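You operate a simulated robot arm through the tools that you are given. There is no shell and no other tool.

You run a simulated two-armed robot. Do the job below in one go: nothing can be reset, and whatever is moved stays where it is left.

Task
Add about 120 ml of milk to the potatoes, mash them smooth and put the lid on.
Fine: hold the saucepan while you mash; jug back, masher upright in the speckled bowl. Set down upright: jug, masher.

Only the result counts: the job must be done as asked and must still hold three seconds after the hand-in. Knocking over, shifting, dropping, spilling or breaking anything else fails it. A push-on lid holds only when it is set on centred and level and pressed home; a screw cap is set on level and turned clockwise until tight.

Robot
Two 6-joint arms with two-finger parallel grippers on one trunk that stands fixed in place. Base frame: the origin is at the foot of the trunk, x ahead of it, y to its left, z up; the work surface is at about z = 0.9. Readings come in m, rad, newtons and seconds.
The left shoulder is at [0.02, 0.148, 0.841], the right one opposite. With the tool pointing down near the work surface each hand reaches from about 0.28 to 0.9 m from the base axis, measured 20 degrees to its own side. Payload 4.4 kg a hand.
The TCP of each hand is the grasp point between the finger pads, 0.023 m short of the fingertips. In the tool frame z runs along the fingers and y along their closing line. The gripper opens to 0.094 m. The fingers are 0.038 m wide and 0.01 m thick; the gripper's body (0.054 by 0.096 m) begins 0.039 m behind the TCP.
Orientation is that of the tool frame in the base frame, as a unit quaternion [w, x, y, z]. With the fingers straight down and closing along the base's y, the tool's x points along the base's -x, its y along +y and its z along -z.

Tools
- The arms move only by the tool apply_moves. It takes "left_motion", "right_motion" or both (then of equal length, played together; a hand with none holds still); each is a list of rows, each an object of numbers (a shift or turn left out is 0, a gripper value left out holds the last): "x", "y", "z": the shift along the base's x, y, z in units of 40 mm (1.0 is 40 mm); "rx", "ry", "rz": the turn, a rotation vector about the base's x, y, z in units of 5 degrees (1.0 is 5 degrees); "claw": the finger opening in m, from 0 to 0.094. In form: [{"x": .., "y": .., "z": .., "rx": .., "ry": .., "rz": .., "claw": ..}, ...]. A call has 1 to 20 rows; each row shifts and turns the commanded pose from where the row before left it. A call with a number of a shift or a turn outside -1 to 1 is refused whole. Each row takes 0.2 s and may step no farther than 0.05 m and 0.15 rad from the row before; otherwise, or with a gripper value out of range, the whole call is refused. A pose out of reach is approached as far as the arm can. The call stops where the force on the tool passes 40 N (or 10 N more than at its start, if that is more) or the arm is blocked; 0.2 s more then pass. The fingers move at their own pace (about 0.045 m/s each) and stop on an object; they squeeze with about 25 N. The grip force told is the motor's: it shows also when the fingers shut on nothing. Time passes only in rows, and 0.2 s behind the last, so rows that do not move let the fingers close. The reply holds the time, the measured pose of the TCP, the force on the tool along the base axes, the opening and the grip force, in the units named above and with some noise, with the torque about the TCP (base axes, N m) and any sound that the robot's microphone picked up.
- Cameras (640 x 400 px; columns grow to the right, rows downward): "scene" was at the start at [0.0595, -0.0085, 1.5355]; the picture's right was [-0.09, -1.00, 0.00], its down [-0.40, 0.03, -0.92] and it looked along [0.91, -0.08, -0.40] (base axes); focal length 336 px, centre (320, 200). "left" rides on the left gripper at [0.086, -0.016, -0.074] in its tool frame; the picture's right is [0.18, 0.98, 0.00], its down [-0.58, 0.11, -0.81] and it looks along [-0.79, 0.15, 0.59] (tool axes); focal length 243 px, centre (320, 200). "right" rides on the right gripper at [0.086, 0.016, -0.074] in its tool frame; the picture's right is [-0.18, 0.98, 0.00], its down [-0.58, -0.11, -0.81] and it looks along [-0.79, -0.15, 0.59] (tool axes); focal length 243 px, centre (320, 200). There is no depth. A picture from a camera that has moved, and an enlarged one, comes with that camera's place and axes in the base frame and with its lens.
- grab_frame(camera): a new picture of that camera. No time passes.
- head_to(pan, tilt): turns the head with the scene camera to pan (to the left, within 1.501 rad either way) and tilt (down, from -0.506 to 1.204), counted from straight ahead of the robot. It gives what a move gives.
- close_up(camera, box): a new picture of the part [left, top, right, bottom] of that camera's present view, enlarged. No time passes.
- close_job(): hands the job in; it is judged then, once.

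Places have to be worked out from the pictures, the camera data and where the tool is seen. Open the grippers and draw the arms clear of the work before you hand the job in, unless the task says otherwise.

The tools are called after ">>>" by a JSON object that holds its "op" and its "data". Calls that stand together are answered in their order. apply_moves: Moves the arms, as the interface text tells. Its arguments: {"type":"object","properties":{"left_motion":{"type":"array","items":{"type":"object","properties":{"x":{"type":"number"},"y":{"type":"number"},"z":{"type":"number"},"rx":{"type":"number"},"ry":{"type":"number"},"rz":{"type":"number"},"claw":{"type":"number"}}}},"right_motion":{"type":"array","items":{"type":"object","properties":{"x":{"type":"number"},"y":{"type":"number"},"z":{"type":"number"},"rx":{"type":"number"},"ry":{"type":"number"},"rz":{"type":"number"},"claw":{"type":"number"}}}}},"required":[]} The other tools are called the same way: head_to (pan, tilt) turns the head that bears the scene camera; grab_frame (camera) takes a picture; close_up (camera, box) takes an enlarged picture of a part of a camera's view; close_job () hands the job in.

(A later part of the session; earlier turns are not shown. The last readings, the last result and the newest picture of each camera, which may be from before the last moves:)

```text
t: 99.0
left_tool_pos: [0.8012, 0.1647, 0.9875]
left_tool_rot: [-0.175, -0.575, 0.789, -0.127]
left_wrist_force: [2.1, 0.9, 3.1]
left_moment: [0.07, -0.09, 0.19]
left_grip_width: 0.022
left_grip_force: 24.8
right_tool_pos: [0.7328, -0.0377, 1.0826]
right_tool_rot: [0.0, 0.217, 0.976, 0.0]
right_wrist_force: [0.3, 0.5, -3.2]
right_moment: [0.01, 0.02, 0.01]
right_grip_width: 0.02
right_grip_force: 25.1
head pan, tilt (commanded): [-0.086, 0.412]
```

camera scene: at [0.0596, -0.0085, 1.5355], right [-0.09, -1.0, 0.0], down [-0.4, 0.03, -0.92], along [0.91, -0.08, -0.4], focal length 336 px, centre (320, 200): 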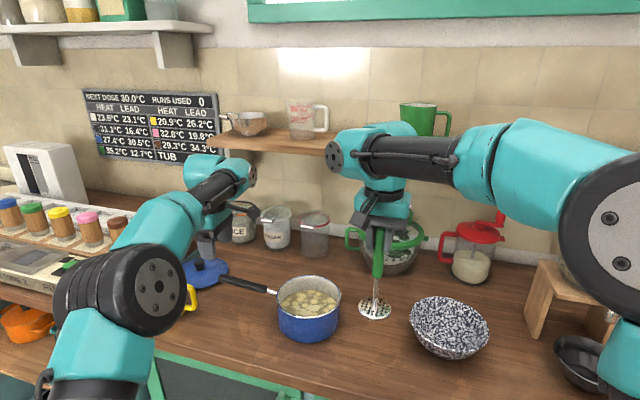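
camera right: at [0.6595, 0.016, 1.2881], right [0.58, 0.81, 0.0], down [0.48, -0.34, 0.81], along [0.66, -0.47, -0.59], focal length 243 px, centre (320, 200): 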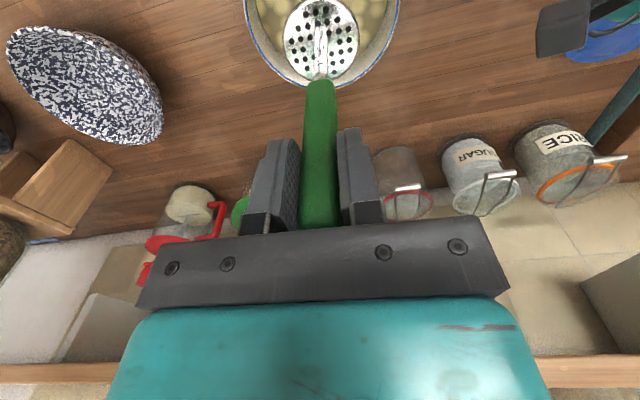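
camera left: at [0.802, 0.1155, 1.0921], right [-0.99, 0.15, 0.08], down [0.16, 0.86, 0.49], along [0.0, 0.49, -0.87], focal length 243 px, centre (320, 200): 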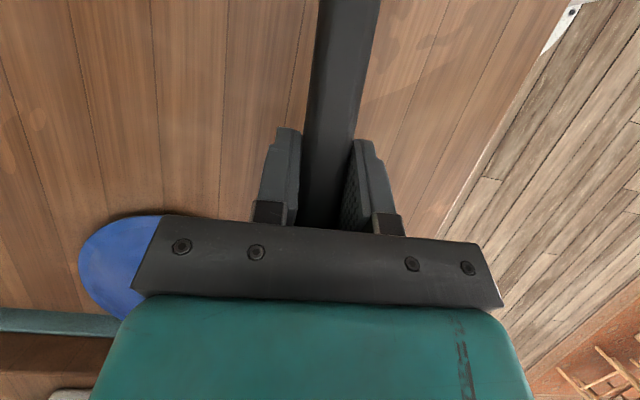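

>>> {"op": "apply_moves", "data": {"right_motion": [{"z": -0.05}, {}]}}

>>> {"op": "apply_moves", "data": {"right_motion": [{"z": -0.04}, {}]}}

>>> {"op": "apply_moves", "data": {"right_motion": [{"z": -0.04}, {}]}}

>>> {"op": "close_up", "data": {"camera": "scene", "box": [250, 220, 390, 330]}}

```text
t: 99.6
left_tool_pos: [0.8014, 0.1643, 0.9869]
left_tool_rot: [-0.176, -0.574, 0.79, -0.127]
left_wrist_force: [2.1, 0.4, 1.8]
left_moment: [0.06, -0.06, 0.2]
left_grip_width: 0.0218
left_grip_force: 25.2
right_tool_pos: [0.7336, -0.0373, 1.0812]
right_tool_rot: [0.0, 0.216, 0.976, 0.0]
right_wrist_force: [0.8, -0.1, -2.4]
right_moment: [0.01, 0.01, 0.01]
right_grip_width: 0.0198
right_grip_force: 25.1
head pan, tilt (commanded): [-0.086, 0.412]
```

```text
t: 100.2
left_tool_pos: [0.8017, 0.1651, 0.9872]
left_tool_rot: [-0.175, -0.574, 0.789, -0.128]
left_wrist_force: [2.7, 0.2, 1.1]
left_moment: [0.08, -0.01, 0.2]
left_grip_width: 0.0221
left_grip_force: 24.9
right_tool_pos: [0.7325, -0.0372, 1.079]
right_tool_rot: [0.0, 0.216, 0.976, 0.001]
right_wrist_force: [-0.3, 0.0, 4.5]
right_moment: [0.0, 0.25, 0.02]
right_grip_width: 0.0202
right_grip_force: 24.9
head pan, tilt (commanded): [-0.086, 0.412]
```

```text
t: 100.8
left_tool_pos: [0.8021, 0.1644, 0.9877]
left_tool_rot: [-0.175, -0.574, 0.79, -0.127]
left_wrist_force: [5.7, 0.2, 0.4]
left_moment: [0.09, -0.14, 0.55]
left_grip_width: 0.0217
left_grip_force: 24.7
right_tool_pos: [0.7332, -0.0366, 1.0782]
right_tool_rot: [0.001, 0.217, 0.976, 0.001]
right_wrist_force: [2.7, -0.4, 24.9]
right_moment: [-0.28, 0.26, 0.04]
right_grip_width: 0.02
right_grip_force: 25.3
head pan, tilt (commanded): [-0.086, 0.412]
```

```text
3.64 times, centred on (320, 275) of scene
camera zoom: at [0.0592, -0.0084, 1.5355], right [-0.09, -1.0, 0.0], down [-0.4, 0.03, -0.92], along [0.91, -0.08, -0.4], focal length 1224 px, centre (320, -73)
```

zoom: 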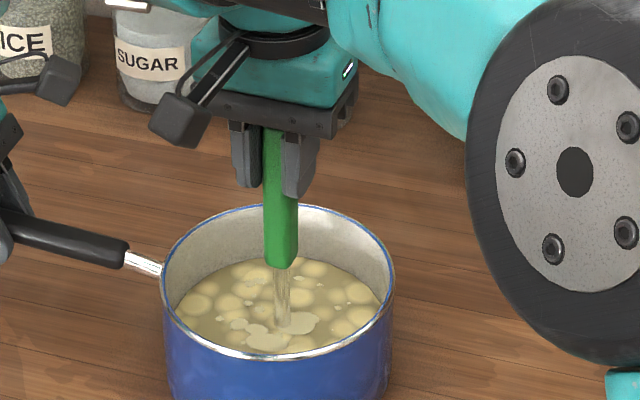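

The floor is at TCP z ≈ 1.079 and the plate presses with about 25 N. I lift clear of the surface to see what one stroke does.

>>> {"op": "apply_moves", "data": {"right_motion": [{"z": 0.5}, {"z": 0.6}, {}]}}

>>> {"op": "close_up", "data": {"camera": "scene", "box": [250, 220, 390, 330]}}

```text
t: 101.6
left_tool_pos: [0.8013, 0.1663, 0.9883]
left_tool_rot: [-0.176, -0.574, 0.79, -0.127]
left_wrist_force: [-0.1, 0.8, 0.9]
left_moment: [0.07, -0.01, 0.05]
left_grip_width: 0.022
left_grip_force: 25.4
right_tool_pos: [0.733, -0.0357, 1.1216]
right_tool_rot: [-0.001, 0.216, 0.976, 0.0]
right_wrist_force: [0.0, 0.5, -2.6]
right_moment: [0.02, 0.01, 0.0]
right_grip_width: 0.0198
right_grip_force: 25.6
head pan, tilt (commanded): [-0.086, 0.412]
```

```text
3.64 times, centred on (320, 275) of scene
camera zoom: at [0.0596, -0.0085, 1.5355], right [-0.09, -1.0, 0.0], down [-0.4, 0.03, -0.92], along [0.91, -0.08, -0.4], focal length 1224 px, centre (320, -73)
```

zoom: 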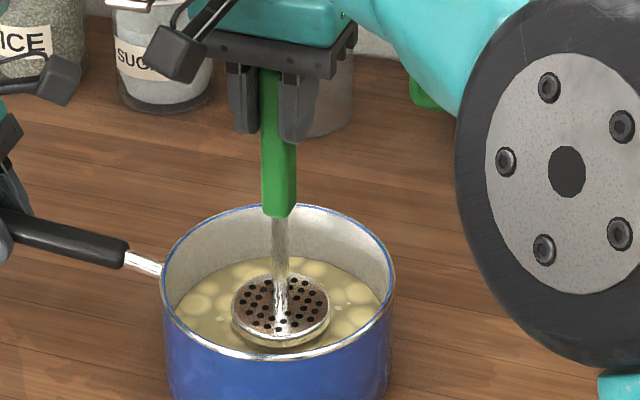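

The lumps look a little softer there. I now work around the pan: four strokes at 30 mm from the centre, each down to light floor contact.

>>> {"op": "apply_moves", "data": {"right_motion": [{"x": 0.75}, {"z": -0.55}, {"z": -0.52}, {"z": 0.55}, {"z": 0.52}, {"x": -0.22, "y": 0.53}, {"z": -0.55}, {"z": -0.52}, {"z": 0.55}, {"z": 0.52}, {"x": -0.53, "y": 0.22}, {"z": -0.55}, {"z": -0.52}, {"z": 0.55}, {"z": 0.52}, {"x": -0.53, "y": -0.22}, {"z": -0.55}, {"z": -0.52}, {"z": 0.55}, {"z": 0.52}]}}

>>> {"op": "close_up", "data": {"camera": "scene", "box": [250, 220, 390, 330]}}

```text
t: 105.8
left_tool_pos: [0.802, 0.1648, 0.9878]
left_tool_rot: [-0.175, -0.573, 0.79, -0.127]
left_wrist_force: [-2.6, 2.2, 1.7]
left_moment: [0.17, -0.04, -0.34]
left_grip_width: 0.0216
left_grip_force: 25.4
right_tool_pos: [0.7122, -0.0132, 1.1211]
right_tool_rot: [0.0, 0.217, 0.976, 0.0]
right_wrist_force: [-0.1, 0.2, -3.5]
right_moment: [0.05, 0.02, 0.03]
right_grip_width: 0.0199
right_grip_force: 24.5
head pan, tilt (commanded): [-0.086, 0.412]
```

```text
3.64 times, centred on (320, 275) of scene
camera zoom: at [0.0595, -0.0084, 1.5355], right [-0.09, -1.0, 0.0], down [-0.4, 0.03, -0.92], along [0.91, -0.08, -0.4], focal length 1224 px, centre (320, -73)
```

zoom: 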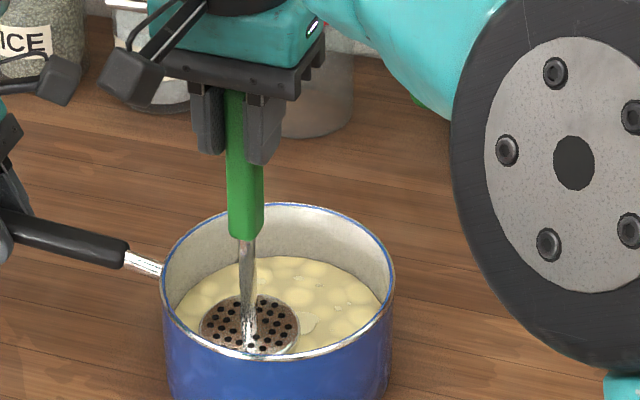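

The surface is turning paler and smoother. I do the other four strokes round the near side.

>>> {"op": "apply_moves", "data": {"right_motion": [{"x": -0.22, "y": -0.53}, {"z": -0.55}, {"z": -0.52}, {"z": 0.55}, {"z": 0.52}, {"x": 0.22, "y": -0.53}, {"z": -0.55}, {"z": -0.52}, {"z": 0.55}, {"z": 0.52}, {"x": 0.53, "y": -0.22}, {"z": -0.55}, {"z": -0.52}, {"z": 0.55}, {"z": 0.52}, {"x": 0.53, "y": 0.22}, {"z": -0.55}, {"z": -0.52}, {"z": 0.55}, {"z": 0.52}]}}

>>> {"op": "close_up", "data": {"camera": "scene", "box": [250, 220, 390, 330]}}

```text
t: 110.0
left_tool_pos: [0.8015, 0.1657, 0.9858]
left_tool_rot: [-0.175, -0.574, 0.789, -0.127]
left_wrist_force: [-2.4, 1.4, 0.3]
left_moment: [0.08, 0.0, -0.3]
left_grip_width: 0.0219
left_grip_force: 25.3
right_tool_pos: [0.7549, -0.0574, 1.1227]
right_tool_rot: [-0.002, 0.216, 0.976, -0.001]
right_wrist_force: [-0.5, -0.5, -3.1]
right_moment: [-0.01, 0.02, -0.02]
right_grip_width: 0.0203
right_grip_force: 25.3
head pan, tilt (commanded): [-0.086, 0.412]
```

```text
3.64 times, centred on (320, 275) of scene
camera zoom: at [0.0596, -0.0084, 1.5355], right [-0.09, -1.0, 0.0], down [-0.4, 0.03, -0.92], along [0.91, -0.08, -0.4], focal length 1224 px, centre (320, -73)
```

zoom: 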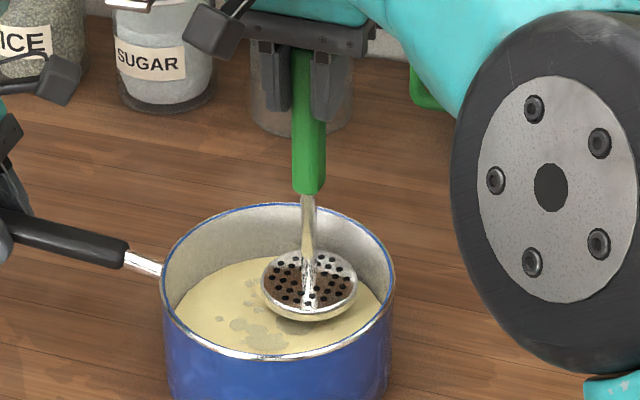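

Nearly smooth; a few patches remain just left of the centre. I give another four strokes over those spots.

>>> {"op": "apply_moves", "data": {"right_motion": [{"x": -0.53, "y": 0.53}, {"z": -0.55}, {"z": -0.52}, {"z": 0.55}, {"z": 0.52}, {"x": -0.4, "y": 0.4}, {"z": -0.55}, {"z": -0.52}, {"z": 0.55}, {"z": 0.52}, {"x": -0.2, "y": -0.5}, {"z": -0.55}, {"z": -0.52}, {"z": 0.55}, {"z": 0.52}, {"x": 0.6, "y": 0.6}, {"z": -0.55}, {"z": -0.52}, {"z": 0.55}, {"z": 0.52}]}}

>>> {"op": "close_up", "data": {"camera": "scene", "box": [250, 220, 390, 330]}}

```text
t: 114.2
left_tool_pos: [0.8016, 0.1654, 0.9887]
left_tool_rot: [-0.175, -0.574, 0.79, -0.127]
left_wrist_force: [-1.6, 1.2, 1.0]
left_moment: [0.18, -0.06, -0.17]
left_grip_width: 0.0217
left_grip_force: 25.0
right_tool_pos: [0.734, -0.0175, 1.1211]
right_tool_rot: [0.0, 0.216, 0.976, 0.0]
right_wrist_force: [0.2, 0.8, -3.5]
right_moment: [0.01, 0.04, 0.01]
right_grip_width: 0.0198
right_grip_force: 24.4
head pan, tilt (commanded): [-0.086, 0.412]
```

```text
3.64 times, centred on (320, 275) of scene
camera zoom: at [0.0596, -0.0085, 1.5355], right [-0.09, -1.0, 0.0], down [-0.4, 0.03, -0.92], along [0.91, -0.08, -0.4], focal length 1224 px, centre (320, -73)
```

zoom: 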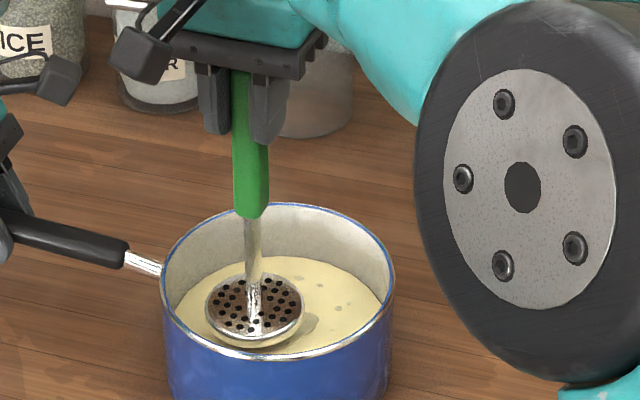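

Only small specks remain. I do one more round of strokes to be thorough.

>>> {"op": "apply_moves", "data": {"right_motion": [{"y": -0.46}, {"z": -0.55}, {"z": -0.52}, {"z": 0.55}, {"z": 0.52}, {"x": 0.6, "y": 0.35}, {"z": -0.55}, {"z": -0.52}, {"z": 0.55}, {"z": 0.52}, {"y": -0.7}, {"z": -0.55}, {"z": -0.52}, {"z": 0.55}, {"z": 0.52}, {"x": -0.6, "y": -0.35}, {"z": -0.55}, {"z": -0.52}, {"z": 0.55}, {"z": 0.52}]}}

>>> {"op": "apply_moves", "data": {"right_motion": [{"x": -0.6, "y": 0.35}, {"z": -0.55}, {"z": -0.52}, {"z": 0.55}, {"z": 0.52}, {"y": 0.7}, {"z": -0.55}, {"z": -0.52}, {"z": 0.55}, {"z": 0.52}, {"x": 0.6, "y": 0.35}, {"z": -0.55}, {"z": -0.52}, {"z": 0.55}, {"z": 0.52}, {"y": -0.7}, {"z": -0.55}, {"z": -0.52}, {"z": 0.55}, {"z": 0.52}]}}

>>> {"op": "close_up", "data": {"camera": "scene", "box": [250, 220, 390, 330]}}

```text
t: 118.4
left_tool_pos: [0.8018, 0.1636, 0.9878]
left_tool_rot: [-0.175, -0.574, 0.79, -0.126]
left_wrist_force: [-2.2, 1.6, 1.8]
left_moment: [0.13, 0.0, -0.26]
left_grip_width: 0.0219
left_grip_force: 24.5
right_tool_pos: [0.733, -0.0623, 1.12]
right_tool_rot: [-0.001, 0.216, 0.976, 0.0]
right_wrist_force: [-0.3, -0.3, -3.3]
right_moment: [0.03, 0.05, 0.0]
right_grip_width: 0.0197
right_grip_force: 24.9
head pan, tilt (commanded): [-0.086, 0.412]
```

```text
t: 122.6
left_tool_pos: [0.8017, 0.1652, 0.9871]
left_tool_rot: [-0.175, -0.574, 0.79, -0.127]
left_wrist_force: [-1.7, 0.5, 0.7]
left_moment: [0.12, -0.01, -0.19]
left_grip_width: 0.0219
left_grip_force: 24.9
right_tool_pos: [0.733, -0.0345, 1.1214]
right_tool_rot: [0.001, 0.217, 0.976, 0.0]
right_wrist_force: [-0.4, -0.7, -3.5]
right_moment: [0.02, 0.03, 0.01]
right_grip_width: 0.0198
right_grip_force: 25.3
head pan, tilt (commanded): [-0.086, 0.412]
```

```text
3.64 times, centred on (320, 275) of scene
camera zoom: at [0.0596, -0.0085, 1.5355], right [-0.09, -1.0, 0.0], down [-0.4, 0.03, -0.92], along [0.91, -0.08, -0.4], focal length 1224 px, centre (320, -73)
```

zoom: 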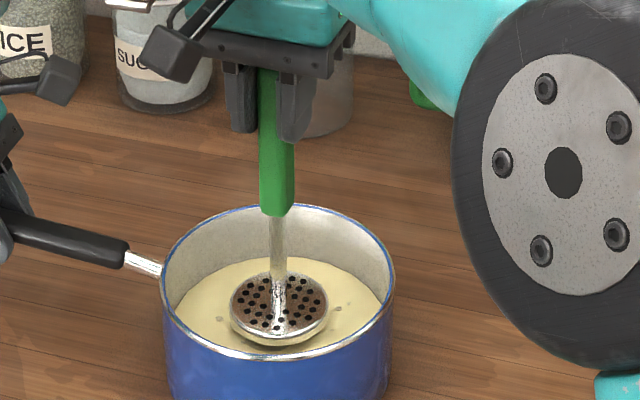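

The surface looks smooth. I raise the masher out of the pan and hold it above to let it drip while I inspect.

>>> {"op": "apply_moves", "data": {"right_motion": [{"z": 0.6}, {"z": 0.7}, {"z": 0.8}, {"z": 0.7}, {}, {}, {}]}}

>>> {"op": "close_up", "data": {"camera": "scene", "box": [250, 220, 390, 330]}}

>>> {"op": "grab_frame", "data": {"camera": "right"}}

```text
t: 124.2
left_tool_pos: [0.8013, 0.1652, 0.9873]
left_tool_rot: [-0.175, -0.574, 0.79, -0.127]
left_wrist_force: [-0.5, 1.2, 0.2]
left_moment: [0.03, 0.02, -0.26]
left_grip_width: 0.0218
left_grip_force: 25.1
right_tool_pos: [0.7326, -0.0357, 1.234]
right_tool_rot: [-0.001, 0.216, 0.976, 0.0]
right_wrist_force: [-0.5, 0.3, -2.6]
right_moment: [0.03, 0.0, -0.03]
right_grip_width: 0.0198
right_grip_force: 25.0
head pan, tilt (commanded): [-0.086, 0.412]
```

```text
3.64 times, centred on (320, 275) of scene
camera zoom: at [0.0596, -0.0084, 1.5355], right [-0.09, -1.0, 0.0], down [-0.4, 0.03, -0.92], along [0.91, -0.08, -0.4], focal length 1224 px, centre (320, -73)
```

zoom: 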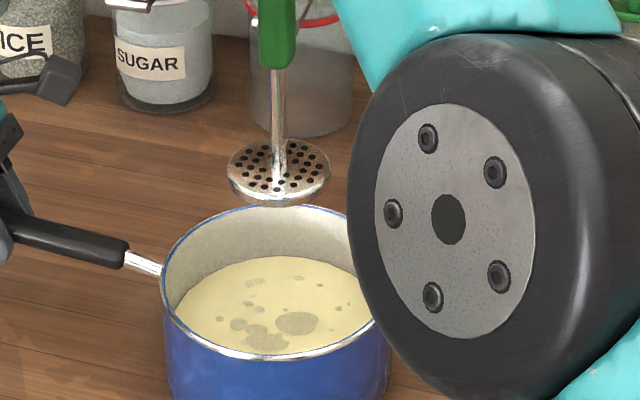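

```text
taken
camera right: at [0.6609, 0.0157, 1.3085], right [0.58, 0.81, 0.0], down [0.48, -0.34, 0.81], along [0.66, -0.47, -0.59], focal length 243 px, centre (320, 200)
```

right: 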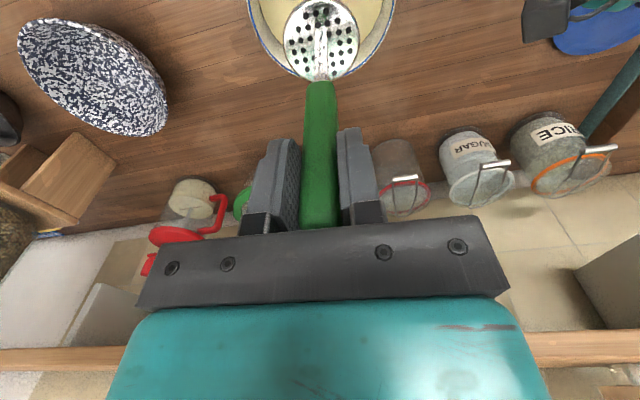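

The lumps are gone; the faint grey spots sit exactly where the milk splashed earlier. I zoom in further to be sure they are not potato lumps.

>>> {"op": "close_up", "data": {"camera": "scene", "box": [275, 270, 355, 320]}}

>>> {"op": "close_up", "data": {"camera": "right", "box": [240, 0, 400, 100]}}

```text
8.00 times, centred on (315, 295) of scene
camera zoom: at [0.0596, -0.0084, 1.5355], right [-0.09, -1.0, 0.0], down [-0.4, 0.03, -0.92], along [0.91, -0.08, -0.4], focal length 2692 px, centre (360, -560)
```

zoom: 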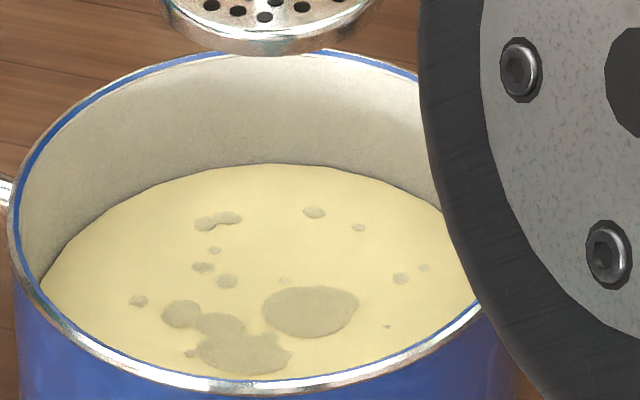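

```text
4.00 times, centred on (320, 50) of right
camera zoom: at [0.6609, 0.0157, 1.3085], right [0.58, 0.81, 0.0], down [0.48, -0.34, 0.81], along [0.66, -0.47, -0.59], focal length 970 px, centre (320, 800)
```

zoom: 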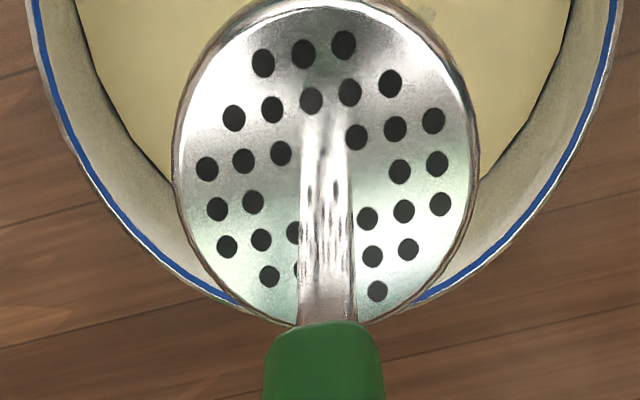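

The mash is smooth and those are only milk marks. I carry the masher over to the speckled bowl, about (0.625, -0.348), staying high.

>>> {"op": "apply_moves", "data": {"right_motion": [{"x": -0.15, "y": -0.4}, {"x": -0.28, "y": -0.8}, {"x": -0.3, "y": -0.87}, {"x": -0.3, "y": -0.87}, {"x": -0.3, "y": -0.87}, {"x": -0.3, "y": -0.87}, {"x": -0.3, "y": -0.87}, {"x": -0.3, "y": -0.87}, {"x": -0.3, "y": -0.87}, {"x": -0.16, "y": -0.5}, {}]}}

>>> {"op": "grab_frame", "data": {"camera": "right"}}

>>> {"op": "close_up", "data": {"camera": "scene", "box": [340, 220, 540, 370]}}

```text
t: 126.6
left_tool_pos: [0.8013, 0.1646, 0.9877]
left_tool_rot: [-0.175, -0.574, 0.79, -0.127]
left_wrist_force: [-0.6, 1.7, -0.4]
left_moment: [-0.07, 0.05, -0.26]
left_grip_width: 0.0222
left_grip_force: 25.3
right_tool_pos: [0.6259, -0.3476, 1.2346]
right_tool_rot: [-0.001, 0.217, 0.976, 0.0]
right_wrist_force: [-0.1, 0.1, -3.1]
right_moment: [0.03, 0.02, -0.04]
right_grip_width: 0.02
right_grip_force: 24.5
head pan, tilt (commanded): [-0.086, 0.412]
```

```text
taken
camera right: at [0.5534, -0.2952, 1.3087], right [0.58, 0.81, 0.0], down [0.48, -0.34, 0.81], along [0.66, -0.47, -0.59], focal length 243 px, centre (320, 200)
```

right: 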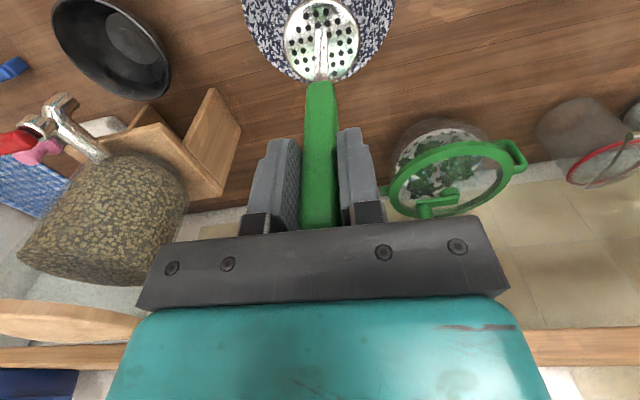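

```text
2.67 times, centred on (440, 295) of scene
camera zoom: at [0.0596, -0.0085, 1.5355], right [-0.09, -1.0, 0.0], down [-0.4, 0.03, -0.92], along [0.91, -0.08, -0.4], focal length 897 px, centre (0, -53)
```

zoom: 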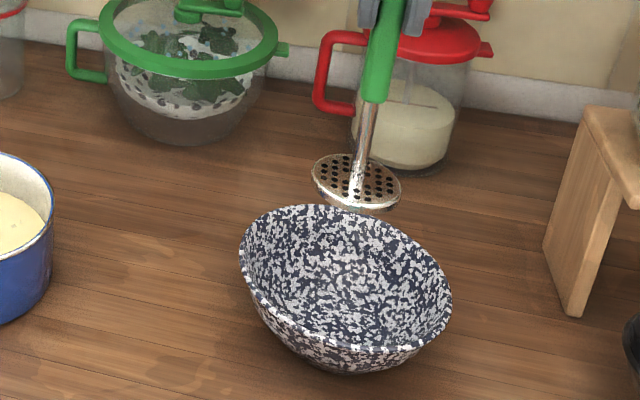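

I estimate the bowl centre at about (0.631, -0.351) with its rim near z 0.967. I adjust by a few millimetres and lower the masher into the bowl, stopping short of the bottom.

>>> {"op": "apply_moves", "data": {"right_motion": [{"x": 0.1, "y": -0.09, "z": -0.6}, {"z": -0.7}, {"z": -0.7}, {"z": -0.7}, {"z": -0.5}, {}]}}

>>> {"op": "grab_frame", "data": {"camera": "right"}}

>>> {"op": "close_up", "data": {"camera": "scene", "box": [340, 220, 540, 370]}}

```text
t: 128.0
left_tool_pos: [0.8016, 0.1648, 0.9881]
left_tool_rot: [-0.176, -0.573, 0.79, -0.128]
left_wrist_force: [-0.5, 1.2, -0.8]
left_moment: [-0.02, 0.02, -0.23]
left_grip_width: 0.0218
left_grip_force: 25.3
right_tool_pos: [0.6282, -0.3517, 1.1054]
right_tool_rot: [0.0, 0.216, 0.976, 0.0]
right_wrist_force: [0.4, 1.0, -3.5]
right_moment: [0.0, 0.0, 0.04]
right_grip_width: 0.0199
right_grip_force: 25.4
head pan, tilt (commanded): [-0.086, 0.412]
```

```text
taken
camera right: at [0.5561, -0.299, 1.18], right [0.58, 0.81, 0.0], down [0.48, -0.34, 0.81], along [0.66, -0.47, -0.59], focal length 243 px, centre (320, 200)
```

right: 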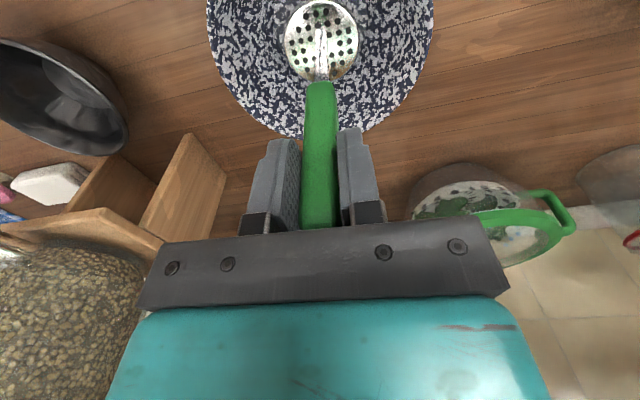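

```text
2.67 times, centred on (440, 295) of scene
camera zoom: at [0.0596, -0.0085, 1.5355], right [-0.09, -1.0, 0.0], down [-0.4, 0.03, -0.92], along [0.91, -0.08, -0.4], focal length 897 px, centre (0, -53)
```

zoom: 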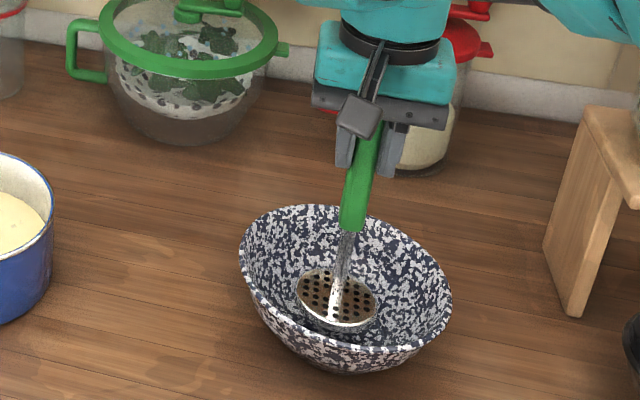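

The masher is centred in the bowl. I lower it step by step until the plate rests on the bottom.

>>> {"op": "apply_moves", "data": {"right_motion": [{"z": -0.2}, {"z": -0.15}, {}]}}

>>> {"op": "apply_moves", "data": {"right_motion": [{"z": -0.08}, {}]}}

>>> {"op": "apply_moves", "data": {"right_motion": [{"z": -0.06}, {}]}}

>>> {"op": "apply_moves", "data": {"right_motion": [{"z": -0.05}, {}]}}

```text
t: 128.8
left_tool_pos: [0.8003, 0.1655, 0.9879]
left_tool_rot: [-0.175, -0.574, 0.79, -0.128]
left_wrist_force: [-0.2, 0.6, -0.4]
left_moment: [0.04, 0.0, -0.26]
left_grip_width: 0.0218
left_grip_force: 25.0
right_tool_pos: [0.6288, -0.3491, 1.0912]
right_tool_rot: [-0.001, 0.216, 0.976, 0.0]
right_wrist_force: [-0.3, -0.8, -3.1]
right_moment: [-0.01, 0.04, -0.02]
right_grip_width: 0.0198
right_grip_force: 24.7
head pan, tilt (commanded): [-0.086, 0.412]
```

```text
t: 129.4
left_tool_pos: [0.8014, 0.165, 0.9878]
left_tool_rot: [-0.174, -0.573, 0.79, -0.127]
left_wrist_force: [-0.6, 1.8, 0.0]
left_moment: [0.05, 0.01, -0.22]
left_grip_width: 0.022
left_grip_force: 24.7
right_tool_pos: [0.6281, -0.3514, 1.0887]
right_tool_rot: [-0.002, 0.217, 0.976, 0.0]
right_wrist_force: [0.4, -0.4, -3.9]
right_moment: [0.03, 0.03, 0.02]
right_grip_width: 0.0198
right_grip_force: 24.6
head pan, tilt (commanded): [-0.086, 0.412]
```

```text
t: 130.0
left_tool_pos: [0.8006, 0.1658, 0.9881]
left_tool_rot: [-0.175, -0.573, 0.791, -0.127]
left_wrist_force: [-0.8, 1.9, 0.6]
left_moment: [0.03, 0.03, -0.24]
left_grip_width: 0.022
left_grip_force: 25.0
right_tool_pos: [0.6278, -0.3491, 1.0854]
right_tool_rot: [-0.001, 0.217, 0.976, 0.001]
right_wrist_force: [-0.6, 0.2, -3.1]
right_moment: [0.02, 0.02, -0.01]
right_grip_width: 0.0199
right_grip_force: 24.8
head pan, tilt (commanded): [-0.086, 0.412]
```

```text
t: 130.6
left_tool_pos: [0.8017, 0.1655, 0.9891]
left_tool_rot: [-0.175, -0.574, 0.79, -0.126]
left_wrist_force: [-1.5, 1.5, 0.2]
left_moment: [0.05, 0.01, -0.16]
left_grip_width: 0.0219
left_grip_force: 25.3
right_tool_pos: [0.6277, -0.3499, 1.0832]
right_tool_rot: [-0.001, 0.216, 0.976, 0.001]
right_wrist_force: [0.1, -0.2, -2.5]
right_moment: [0.01, 0.03, -0.01]
right_grip_width: 0.0201
right_grip_force: 24.5
head pan, tilt (commanded): [-0.086, 0.412]
```

>>> {"op": "apply_moves", "data": {"right_motion": [{"z": -0.04}, {}]}}

>>> {"op": "apply_moves", "data": {"right_motion": [{"z": -0.04}, {}]}}

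>>> {"op": "close_up", "data": {"camera": "scene", "box": [380, 260, 500, 360]}}

```text
t: 131.2
left_tool_pos: [0.8013, 0.165, 0.9872]
left_tool_rot: [-0.176, -0.573, 0.79, -0.127]
left_wrist_force: [-0.7, 2.0, 0.3]
left_moment: [0.02, 0.01, -0.24]
left_grip_width: 0.0218
left_grip_force: 25.1
right_tool_pos: [0.6272, -0.3492, 1.082]
right_tool_rot: [-0.002, 0.216, 0.976, 0.0]
right_wrist_force: [-0.3, 0.0, -2.8]
right_moment: [0.04, 0.01, -0.01]
right_grip_width: 0.0197
right_grip_force: 24.8
head pan, tilt (commanded): [-0.086, 0.412]
```

```text
t: 131.8
left_tool_pos: [0.801, 0.1652, 0.988]
left_tool_rot: [-0.176, -0.574, 0.79, -0.127]
left_wrist_force: [-0.8, 0.8, -0.3]
left_moment: [0.02, 0.01, -0.23]
left_grip_width: 0.0221
left_grip_force: 25.5
right_tool_pos: [0.6294, -0.3498, 1.0805]
right_tool_rot: [-0.001, 0.216, 0.976, 0.001]
right_wrist_force: [0.5, 0.1, -2.9]
right_moment: [0.0, 0.03, 0.0]
right_grip_width: 0.0198
right_grip_force: 25.1
head pan, tilt (commanded): [-0.086, 0.412]
```

```text
4.00 times, centred on (440, 310) of scene
camera zoom: at [0.0596, -0.0085, 1.5355], right [-0.09, -1.0, 0.0], down [-0.4, 0.03, -0.92], along [0.91, -0.08, -0.4], focal length 1346 px, centre (-160, -240)
```

zoom: 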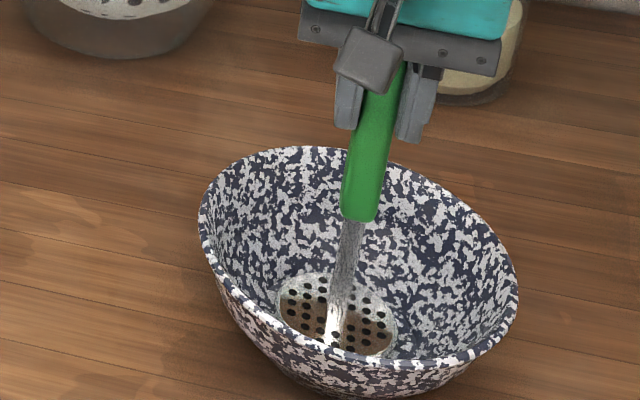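

>>> {"op": "apply_moves", "data": {"right_motion": [{"z": -0.04}, {}]}}

>>> {"op": "apply_moves", "data": {"right_motion": [{"z": -0.04}, {}]}}

```text
t: 132.4
left_tool_pos: [0.801, 0.1658, 0.9874]
left_tool_rot: [-0.175, -0.574, 0.79, -0.128]
left_wrist_force: [1.2, -0.2, 0.3]
left_moment: [0.18, 0.01, -0.03]
left_grip_width: 0.0221
left_grip_force: 25.1
right_tool_pos: [0.6282, -0.351, 1.0805]
right_tool_rot: [0.0, 0.216, 0.976, 0.0]
right_wrist_force: [-2.2, 2.0, 5.7]
right_moment: [0.17, 0.22, -0.03]
right_grip_width: 0.0197
right_grip_force: 25.1
head pan, tilt (commanded): [-0.086, 0.412]
```

```text
t: 133.0
left_tool_pos: [0.8002, 0.1661, 0.9883]
left_tool_rot: [-0.175, -0.574, 0.79, -0.127]
left_wrist_force: [0.9, -0.6, 0.2]
left_moment: [0.43, -0.14, 0.41]
left_grip_width: 0.0218
left_grip_force: 25.4
right_tool_pos: [0.6298, -0.3491, 1.0802]
right_tool_rot: [0.001, 0.217, 0.976, 0.001]
right_wrist_force: [-2.4, 2.5, 25.5]
right_moment: [-0.03, 0.05, 0.0]
right_grip_width: 0.0198
right_grip_force: 25.4
head pan, tilt (commanded): [-0.086, 0.412]
```

The plate is down on the bowl bottom (25 N, little moment). I ease off and open the fingers slowly.

>>> {"op": "apply_moves", "data": {"right_motion": [{"z": 0.04}, {}, {"claw": 0.03}, {"claw": 0.06}, {}, {}]}}

>>> {"op": "close_up", "data": {"camera": "scene", "box": [380, 230, 520, 360]}}

>>> {"op": "grab_frame", "data": {"camera": "right"}}

```text
t: 134.4
left_tool_pos: [0.8014, 0.1666, 0.9883]
left_tool_rot: [-0.175, -0.574, 0.79, -0.127]
left_wrist_force: [-1.3, 1.4, 0.0]
left_moment: [-0.14, 0.17, -0.26]
left_grip_width: 0.0219
left_grip_force: 25.0
right_tool_pos: [0.6289, -0.35, 1.0796]
right_tool_rot: [-0.001, 0.216, 0.976, 0.0]
right_wrist_force: [0.2, -0.8, -0.5]
right_moment: [0.0, -0.01, 0.03]
right_grip_width: 0.06
right_grip_force: 0.1
head pan, tilt (commanded): [-0.086, 0.412]
```

```text
3.08 times, centred on (450, 295) of scene
camera zoom: at [0.0595, -0.0084, 1.5355], right [-0.09, -1.0, 0.0], down [-0.4, 0.03, -0.92], along [0.91, -0.08, -0.4], focal length 1035 px, centre (-80, -92)
```

zoom: 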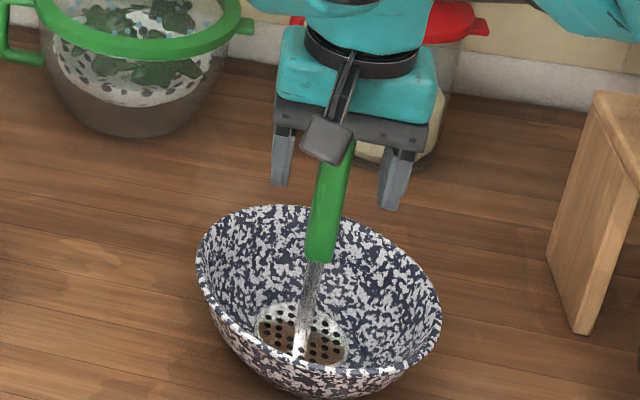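

```text
taken
camera right: at [0.557, -0.2985, 1.1539], right [0.58, 0.81, 0.0], down [0.48, -0.34, 0.81], along [0.66, -0.47, -0.59], focal length 243 px, centre (320, 200)
```

right: 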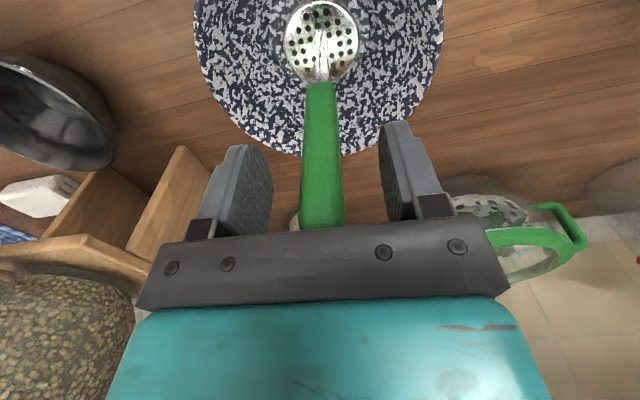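

The masher stands on its own in the bowl. I raise the right hand straight up and check.

>>> {"op": "apply_moves", "data": {"right_motion": [{"z": 0.4}, {"z": 0.7}, {"z": 0.9}, {"z": 0.9}, {"z": 0.9}, {"z": 0.9}, {}]}}

>>> {"op": "close_up", "data": {"camera": "scene", "box": [380, 230, 520, 360]}}

>>> {"op": "grab_frame", "data": {"camera": "right"}}

```text
t: 136.0
left_tool_pos: [0.8027, 0.1645, 0.9875]
left_tool_rot: [-0.175, -0.573, 0.79, -0.127]
left_wrist_force: [-0.3, 2.6, 0.6]
left_moment: [-0.22, 0.06, -0.26]
left_grip_width: 0.0219
left_grip_force: 24.4
right_tool_pos: [0.63, -0.3521, 1.2672]
right_tool_rot: [0.0, 0.217, 0.976, 0.001]
right_wrist_force: [-0.3, -1.3, 0.3]
right_moment: [-0.03, -0.03, 0.0]
right_grip_width: 0.0599
right_grip_force: 0.1
head pan, tilt (commanded): [-0.086, 0.412]
```

```text
3.08 times, centred on (450, 295) of scene
camera zoom: at [0.0595, -0.0084, 1.5355], right [-0.09, -1.0, 0.0], down [-0.4, 0.03, -0.92], along [0.91, -0.08, -0.4], focal length 1035 px, centre (-80, -92)
```

zoom: 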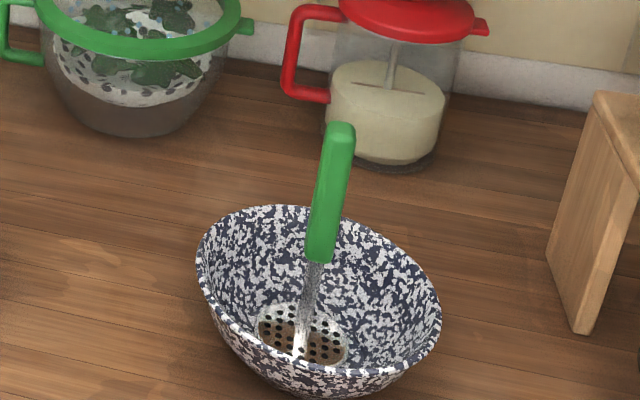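

```text
taken
camera right: at [0.5571, -0.3006, 1.3415], right [0.58, 0.81, 0.0], down [0.48, -0.34, 0.81], along [0.66, -0.47, -0.59], focal length 243 px, centre (320, 200)
```

right: 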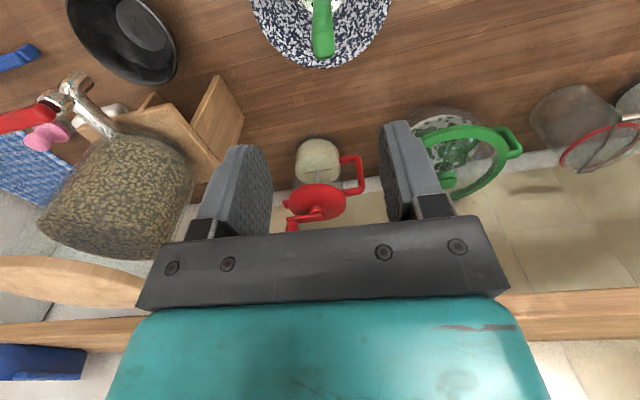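

The masher is upright in the bowl. Now I release the pan handle with the left hand and rise, straightening the tool.

>>> {"op": "apply_moves", "data": {"left_motion": [{"claw": 0.07}, {}, {}, {}, {"z": 0.7}, {"z": 0.8}, {"z": 0.5, "y": -0.1, "rx": 0.951, "ry": -0.309}, {"z": 0.3, "y": -0.1, "rx": 0.951, "ry": -0.309}, {"z": 0.2, "rx": 0.951, "ry": -0.309}, {"rx": 0.951, "ry": -0.309}, {"rx": 0.951, "ry": -0.309}, {}]}}

>>> {"op": "grab_frame", "data": {"camera": "scene"}}

>>> {"op": "grab_frame", "data": {"camera": "left"}}

```text
t: 138.6
left_tool_pos: [0.8015, 0.1573, 1.0865]
left_tool_rot: [0.001, -0.588, 0.809, 0.0]
left_wrist_force: [-0.1, 0.3, 0.2]
left_moment: [-0.02, 0.0, 0.01]
left_grip_width: 0.0697
left_grip_force: 0.2
right_tool_pos: [0.6294, -0.3525, 1.2669]
right_tool_rot: [0.0, 0.216, 0.976, 0.0]
right_wrist_force: [0.5, -0.8, 0.0]
right_moment: [0.01, 0.0, -0.03]
right_grip_width: 0.0598
right_grip_force: 0.0
head pan, tilt (commanded): [-0.086, 0.412]
```

```text
taken
camera scene: at [0.0596, -0.0085, 1.5355], right [-0.09, -1.0, 0.0], down [-0.4, 0.03, -0.92], along [0.91, -0.08, -0.4], focal length 336 px, centre (320, 200)
```

scene: 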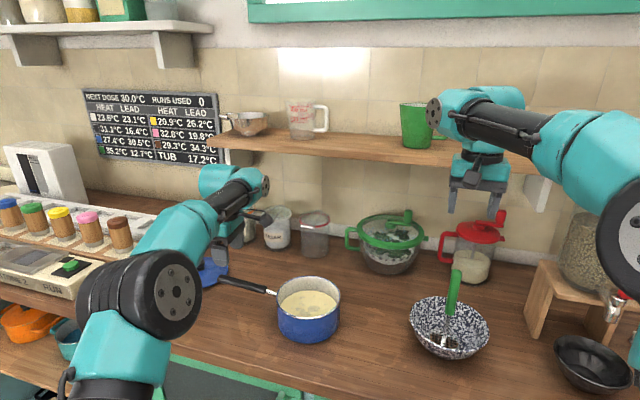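

```text
taken
camera left: at [0.7901, 0.0704, 1.1612], right [-0.99, 0.13, 0.0], down [0.08, 0.59, 0.81], along [0.1, 0.8, -0.59], focal length 243 px, centre (320, 200)
```

left: 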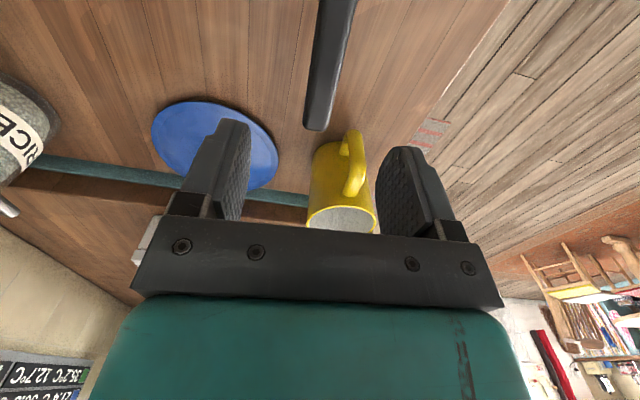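

The pan, jug and masher all look right. I turn the left hand toward the lid and raise a little to get a good look at it.

>>> {"op": "apply_moves", "data": {"left_motion": [{"z": 0.5, "rz": -1}, {"z": 0.5, "rz": -1}, {"z": 0.5, "rz": -1}, {"rz": -1}, {"rz": -1}, {"rz": -1}, {"rz": -0.4}, {}]}}

>>> {"op": "grab_frame", "data": {"camera": "left"}}

>>> {"op": "close_up", "data": {"camera": "scene", "box": [150, 230, 310, 330]}}

```text
t: 140.4
left_tool_pos: [0.8019, 0.1566, 1.1465]
left_tool_rot: [0.0, -0.341, 0.94, 0.0]
left_wrist_force: [0.4, 0.4, 0.4]
left_moment: [0.02, -0.02, -0.01]
left_grip_width: 0.0698
left_grip_force: 0.2
right_tool_pos: [0.6285, -0.353, 1.2664]
right_tool_rot: [0.001, 0.217, 0.976, 0.001]
right_wrist_force: [-0.8, 0.4, -0.2]
right_moment: [0.02, 0.01, 0.0]
right_grip_width: 0.06
right_grip_force: 0.0
head pan, tilt (commanded): [-0.086, 0.412]
```

```text
taken
camera left: at [0.7454, 0.0893, 1.2214], right [-0.77, 0.64, 0.0], down [0.38, 0.46, 0.81], along [0.51, 0.62, -0.59], focal length 243 px, centre (320, 200)
```

left: 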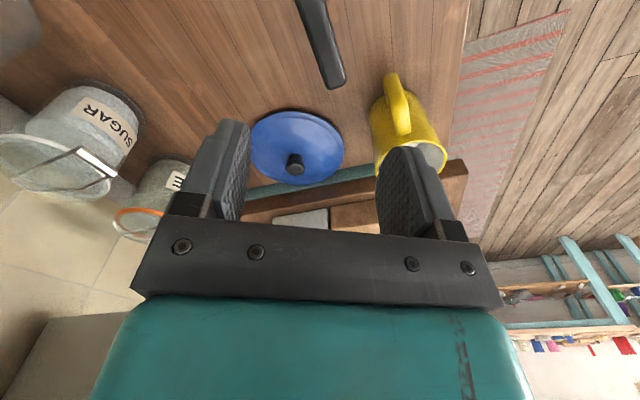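

```text
4.00 times, centred on (230, 280) of scene
camera zoom: at [0.0595, -0.0085, 1.5355], right [-0.09, -1.0, 0.0], down [-0.4, 0.03, -0.92], along [0.91, -0.08, -0.4], focal length 1346 px, centre (680, -120)
```

zoom: 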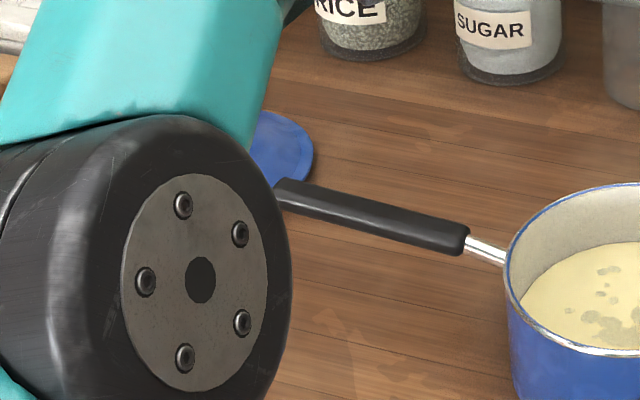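

The lid is clearly in view between the fingers. I enlarge it for the knob position.

>>> {"op": "close_up", "data": {"camera": "left", "box": [236, 95, 356, 195]}}

```text
4.00 times, centred on (296, 145) of left
camera zoom: at [0.7454, 0.0893, 1.2214], right [-0.77, 0.64, 0.0], down [0.38, 0.46, 0.81], along [0.51, 0.62, -0.59], focal length 970 px, centre (416, 420)
```

zoom: 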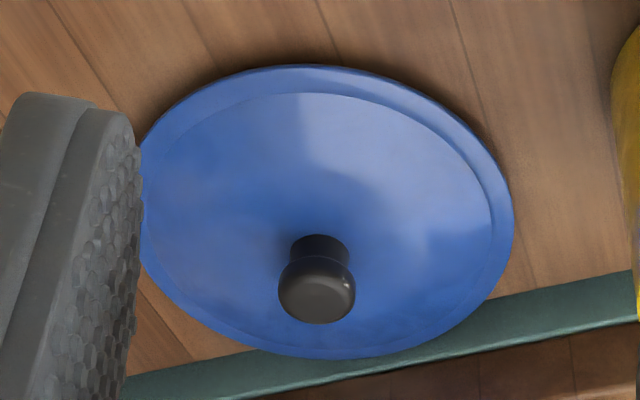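

The knob is at about (0.9645, 0.288) with its top near z 0.94; the lid is about 168 mm wide. I tilt the left tool 30° forward and move to a pre-grasp point short of the knob.

>>> {"op": "apply_moves", "data": {"left_motion": [{"x": 0.388, "y": 0.31, "z": -0.3, "rx": 0.643, "ry": -0.766}, {"x": 0.388, "y": 0.31, "z": -0.35, "rx": 0.643, "ry": -0.766}, {"x": 0.388, "y": 0.31, "z": -0.35, "rx": 0.643, "ry": -0.766}, {"x": 0.388, "y": 0.31, "z": -0.35, "rx": 0.643, "ry": -0.766}, {"x": 0.388, "y": 0.31, "z": -0.35, "rx": 0.643, "ry": -0.766}, {"x": 0.388, "y": 0.31, "z": -0.35, "rx": 0.643, "ry": -0.766}, {"x": 0.388, "y": 0.31, "z": -0.35}, {"x": 0.388, "y": 0.31, "z": -0.35}, {}]}}

>>> {"op": "grab_frame", "data": {"camera": "left"}}

>>> {"op": "close_up", "data": {"camera": "scene", "box": [130, 210, 310, 330]}}

```text
t: 142.4
left_tool_pos: [0.9179, 0.2568, 1.0333]
left_tool_rot: [0.243, -0.33, 0.908, 0.088]
left_wrist_force: [0.5, 0.3, -0.6]
left_moment: [0.0, 0.02, 0.01]
left_grip_width: 0.0701
left_grip_force: 0.1
left hand out of reach, approached as far as the arm can: row 8
right_tool_pos: [0.6299, -0.3519, 1.2667]
right_tool_rot: [0.0, 0.216, 0.976, 0.0]
right_wrist_force: [0.0, 0.1, 0.1]
right_moment: [-0.01, 0.0, 0.01]
right_grip_width: 0.06
right_grip_force: 0.0
head pan, tilt (commanded): [-0.086, 0.412]
```

```text
taken
camera left: at [0.8425, 0.1716, 1.0556], right [-0.75, 0.65, -0.09], down [0.01, 0.15, 0.99], along [0.66, 0.75, -0.12], focal length 243 px, centre (320, 200)
```

left: 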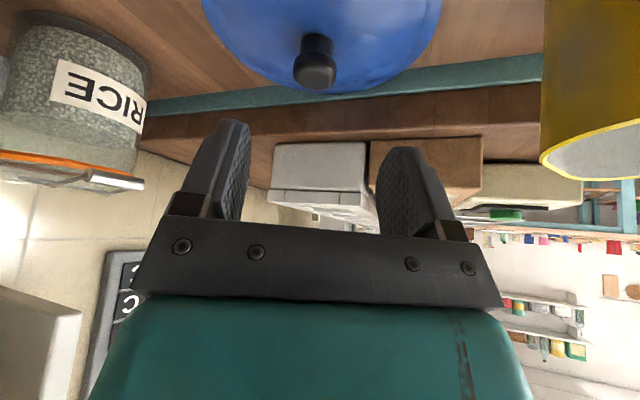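

```text
3.33 times, centred on (220, 270) of scene
camera zoom: at [0.0596, -0.0085, 1.5355], right [-0.09, -1.0, 0.0], down [-0.4, 0.03, -0.92], along [0.91, -0.08, -0.4], focal length 1122 px, centre (653, -33)
```

zoom: 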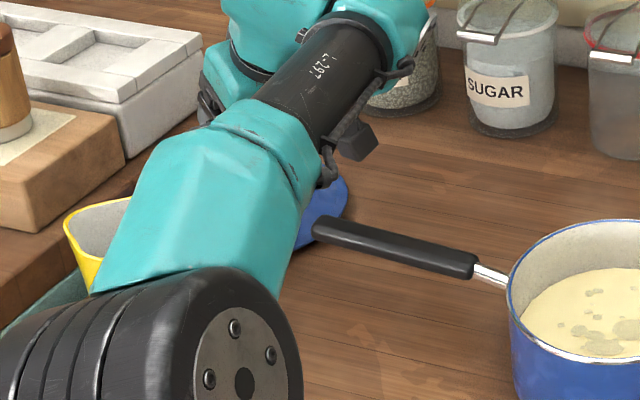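

At 30° tilt the arm falls about a centimetre short, so I increase the tilt to 45°, which brings the knob in reach, and come down closer.

>>> {"op": "apply_moves", "data": {"left_motion": [{"rx": 0.643, "ry": -0.766}, {"rx": 0.643, "ry": -0.766}, {"rx": 0.643, "ry": -0.766}, {"x": 0.16, "y": 0.07, "z": -0.43}, {"x": 0.16, "y": 0.07, "z": -0.43}, {"x": 0.16, "y": 0.07, "z": -0.43}, {}]}}

>>> {"op": "grab_frame", "data": {"camera": "left"}}

>>> {"op": "close_up", "data": {"camera": "scene", "box": [130, 210, 310, 330]}}

```text
t: 144.0
left_tool_pos: [0.9383, 0.2642, 0.9829]
left_tool_rot: [0.36, -0.316, 0.868, 0.132]
left_wrist_force: [0.0, -0.3, 0.0]
left_moment: [-0.03, 0.0, -0.02]
left_grip_width: 0.0701
left_grip_force: 0.0
right_tool_pos: [0.6294, -0.3526, 1.2667]
right_tool_rot: [-0.001, 0.216, 0.976, 0.0]
right_wrist_force: [0.4, -1.0, -1.2]
right_moment: [0.0, 0.02, -0.01]
right_grip_width: 0.06
right_grip_force: 0.0
head pan, tilt (commanded): [-0.086, 0.412]
```

```text
taken
camera left: at [0.8607, 0.179, 0.9749], right [-0.73, 0.67, -0.13], down [-0.19, -0.02, 0.98], along [0.65, 0.74, 0.14], focal length 243 px, centre (320, 200)
```

left: 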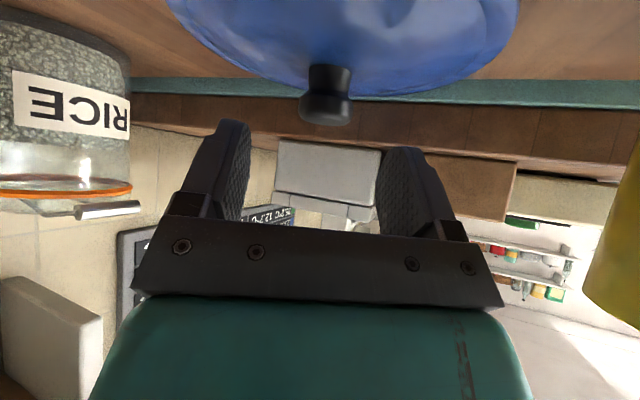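

```text
3.33 times, centred on (220, 270) of scene
camera zoom: at [0.0595, -0.0085, 1.5355], right [-0.09, -1.0, 0.0], down [-0.4, 0.03, -0.92], along [0.91, -0.08, -0.4], focal length 1122 px, centre (653, -33)
```

zoom: 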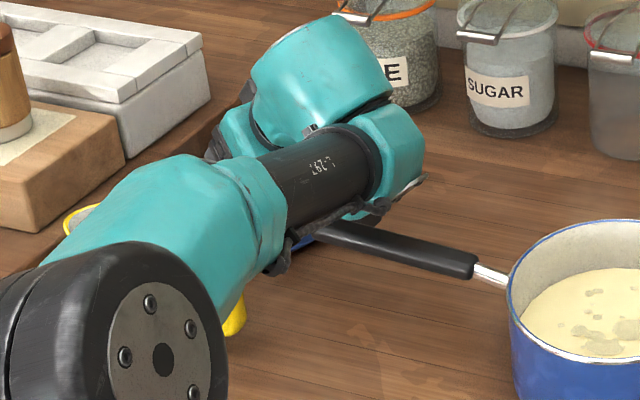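

The left wrist seems to pass close above the pan handle, so before going lower I turn the right hand to watch from the side.

>>> {"op": "apply_moves", "data": {"right_motion": [{"z": 0.6, "rz": 1}, {"z": 0.6, "rz": 1}, {"z": 0.6, "rz": 1}, {"z": 0.6, "rz": 1}, {"rz": 1}, {"rz": 1}, {"rz": 1}, {"rz": 1}, {"rz": 1}, {"rz": 1}, {"rz": 1}, {"rz": 1}, {"rz": 1}, {"rz": 1}, {"rz": 1}, {"rz": 1}, {"rz": 1}, {"rz": 1}, {"rz": 1}, {"rz": 1}]}}

>>> {"op": "apply_moves", "data": {"right_motion": [{"rx": 0.966, "ry": -0.259}, {"rx": 0.966, "ry": -0.259}, {"rx": 0.966, "ry": -0.259}, {"rx": 0.966, "ry": -0.259}, {}]}}

>>> {"op": "grab_frame", "data": {"camera": "right"}}

```text
t: 148.2
left_tool_pos: [0.9383, 0.2646, 0.9826]
left_tool_rot: [0.359, -0.316, 0.868, 0.131]
left_wrist_force: [0.4, 0.6, 0.5]
left_moment: [0.0, -0.02, 0.02]
left_grip_width: 0.0701
left_grip_force: 0.1
right_tool_pos: [0.6293, -0.351, 1.3631]
right_tool_rot: [0.0, -0.609, 0.793, 0.0]
right_wrist_force: [0.3, 0.2, -0.6]
right_moment: [0.0, -0.03, 0.01]
right_grip_width: 0.0601
right_grip_force: 0.1
head pan, tilt (commanded): [-0.086, 0.412]
```

```text
t: 149.4
left_tool_pos: [0.9375, 0.2649, 0.9843]
left_tool_rot: [0.359, -0.316, 0.868, 0.131]
left_wrist_force: [0.2, 0.7, 0.1]
left_moment: [0.02, -0.02, 0.0]
left_grip_width: 0.0698
left_grip_force: 0.1
right_tool_pos: [0.6291, -0.3495, 1.3628]
right_tool_rot: [0.138, -0.6, 0.781, 0.106]
right_wrist_force: [-0.1, -0.3, 0.0]
right_moment: [0.01, -0.02, -0.03]
right_grip_width: 0.0599
right_grip_force: 0.2
head pan, tilt (commanded): [-0.086, 0.412]
```

```text
taken
camera right: at [0.5851, -0.4485, 1.4035], right [-0.9, 0.42, 0.06], down [0.18, 0.23, 0.96], along [0.39, 0.88, -0.28], focal length 243 px, centre (320, 200)
```

right: 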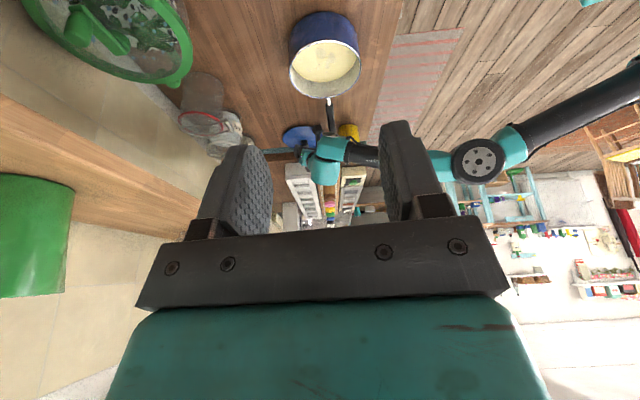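

>>> {"op": "close_up", "data": {"camera": "right", "box": [270, 80, 430, 180]}}

```text
4.00 times, centred on (350, 130) of right
camera zoom: at [0.5851, -0.4485, 1.4035], right [-0.9, 0.42, 0.06], down [0.18, 0.23, 0.96], along [0.39, 0.88, -0.28], focal length 970 px, centre (200, 480)
```

zoom: 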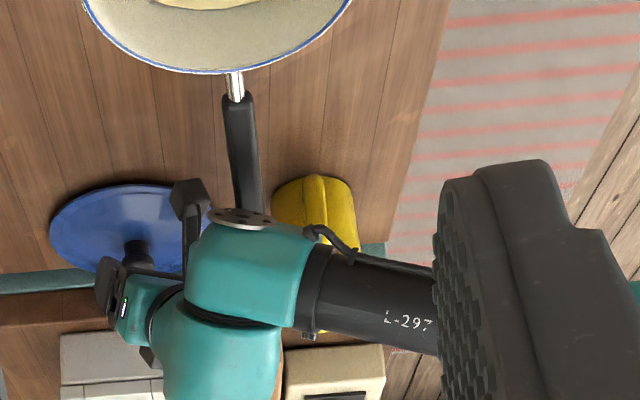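

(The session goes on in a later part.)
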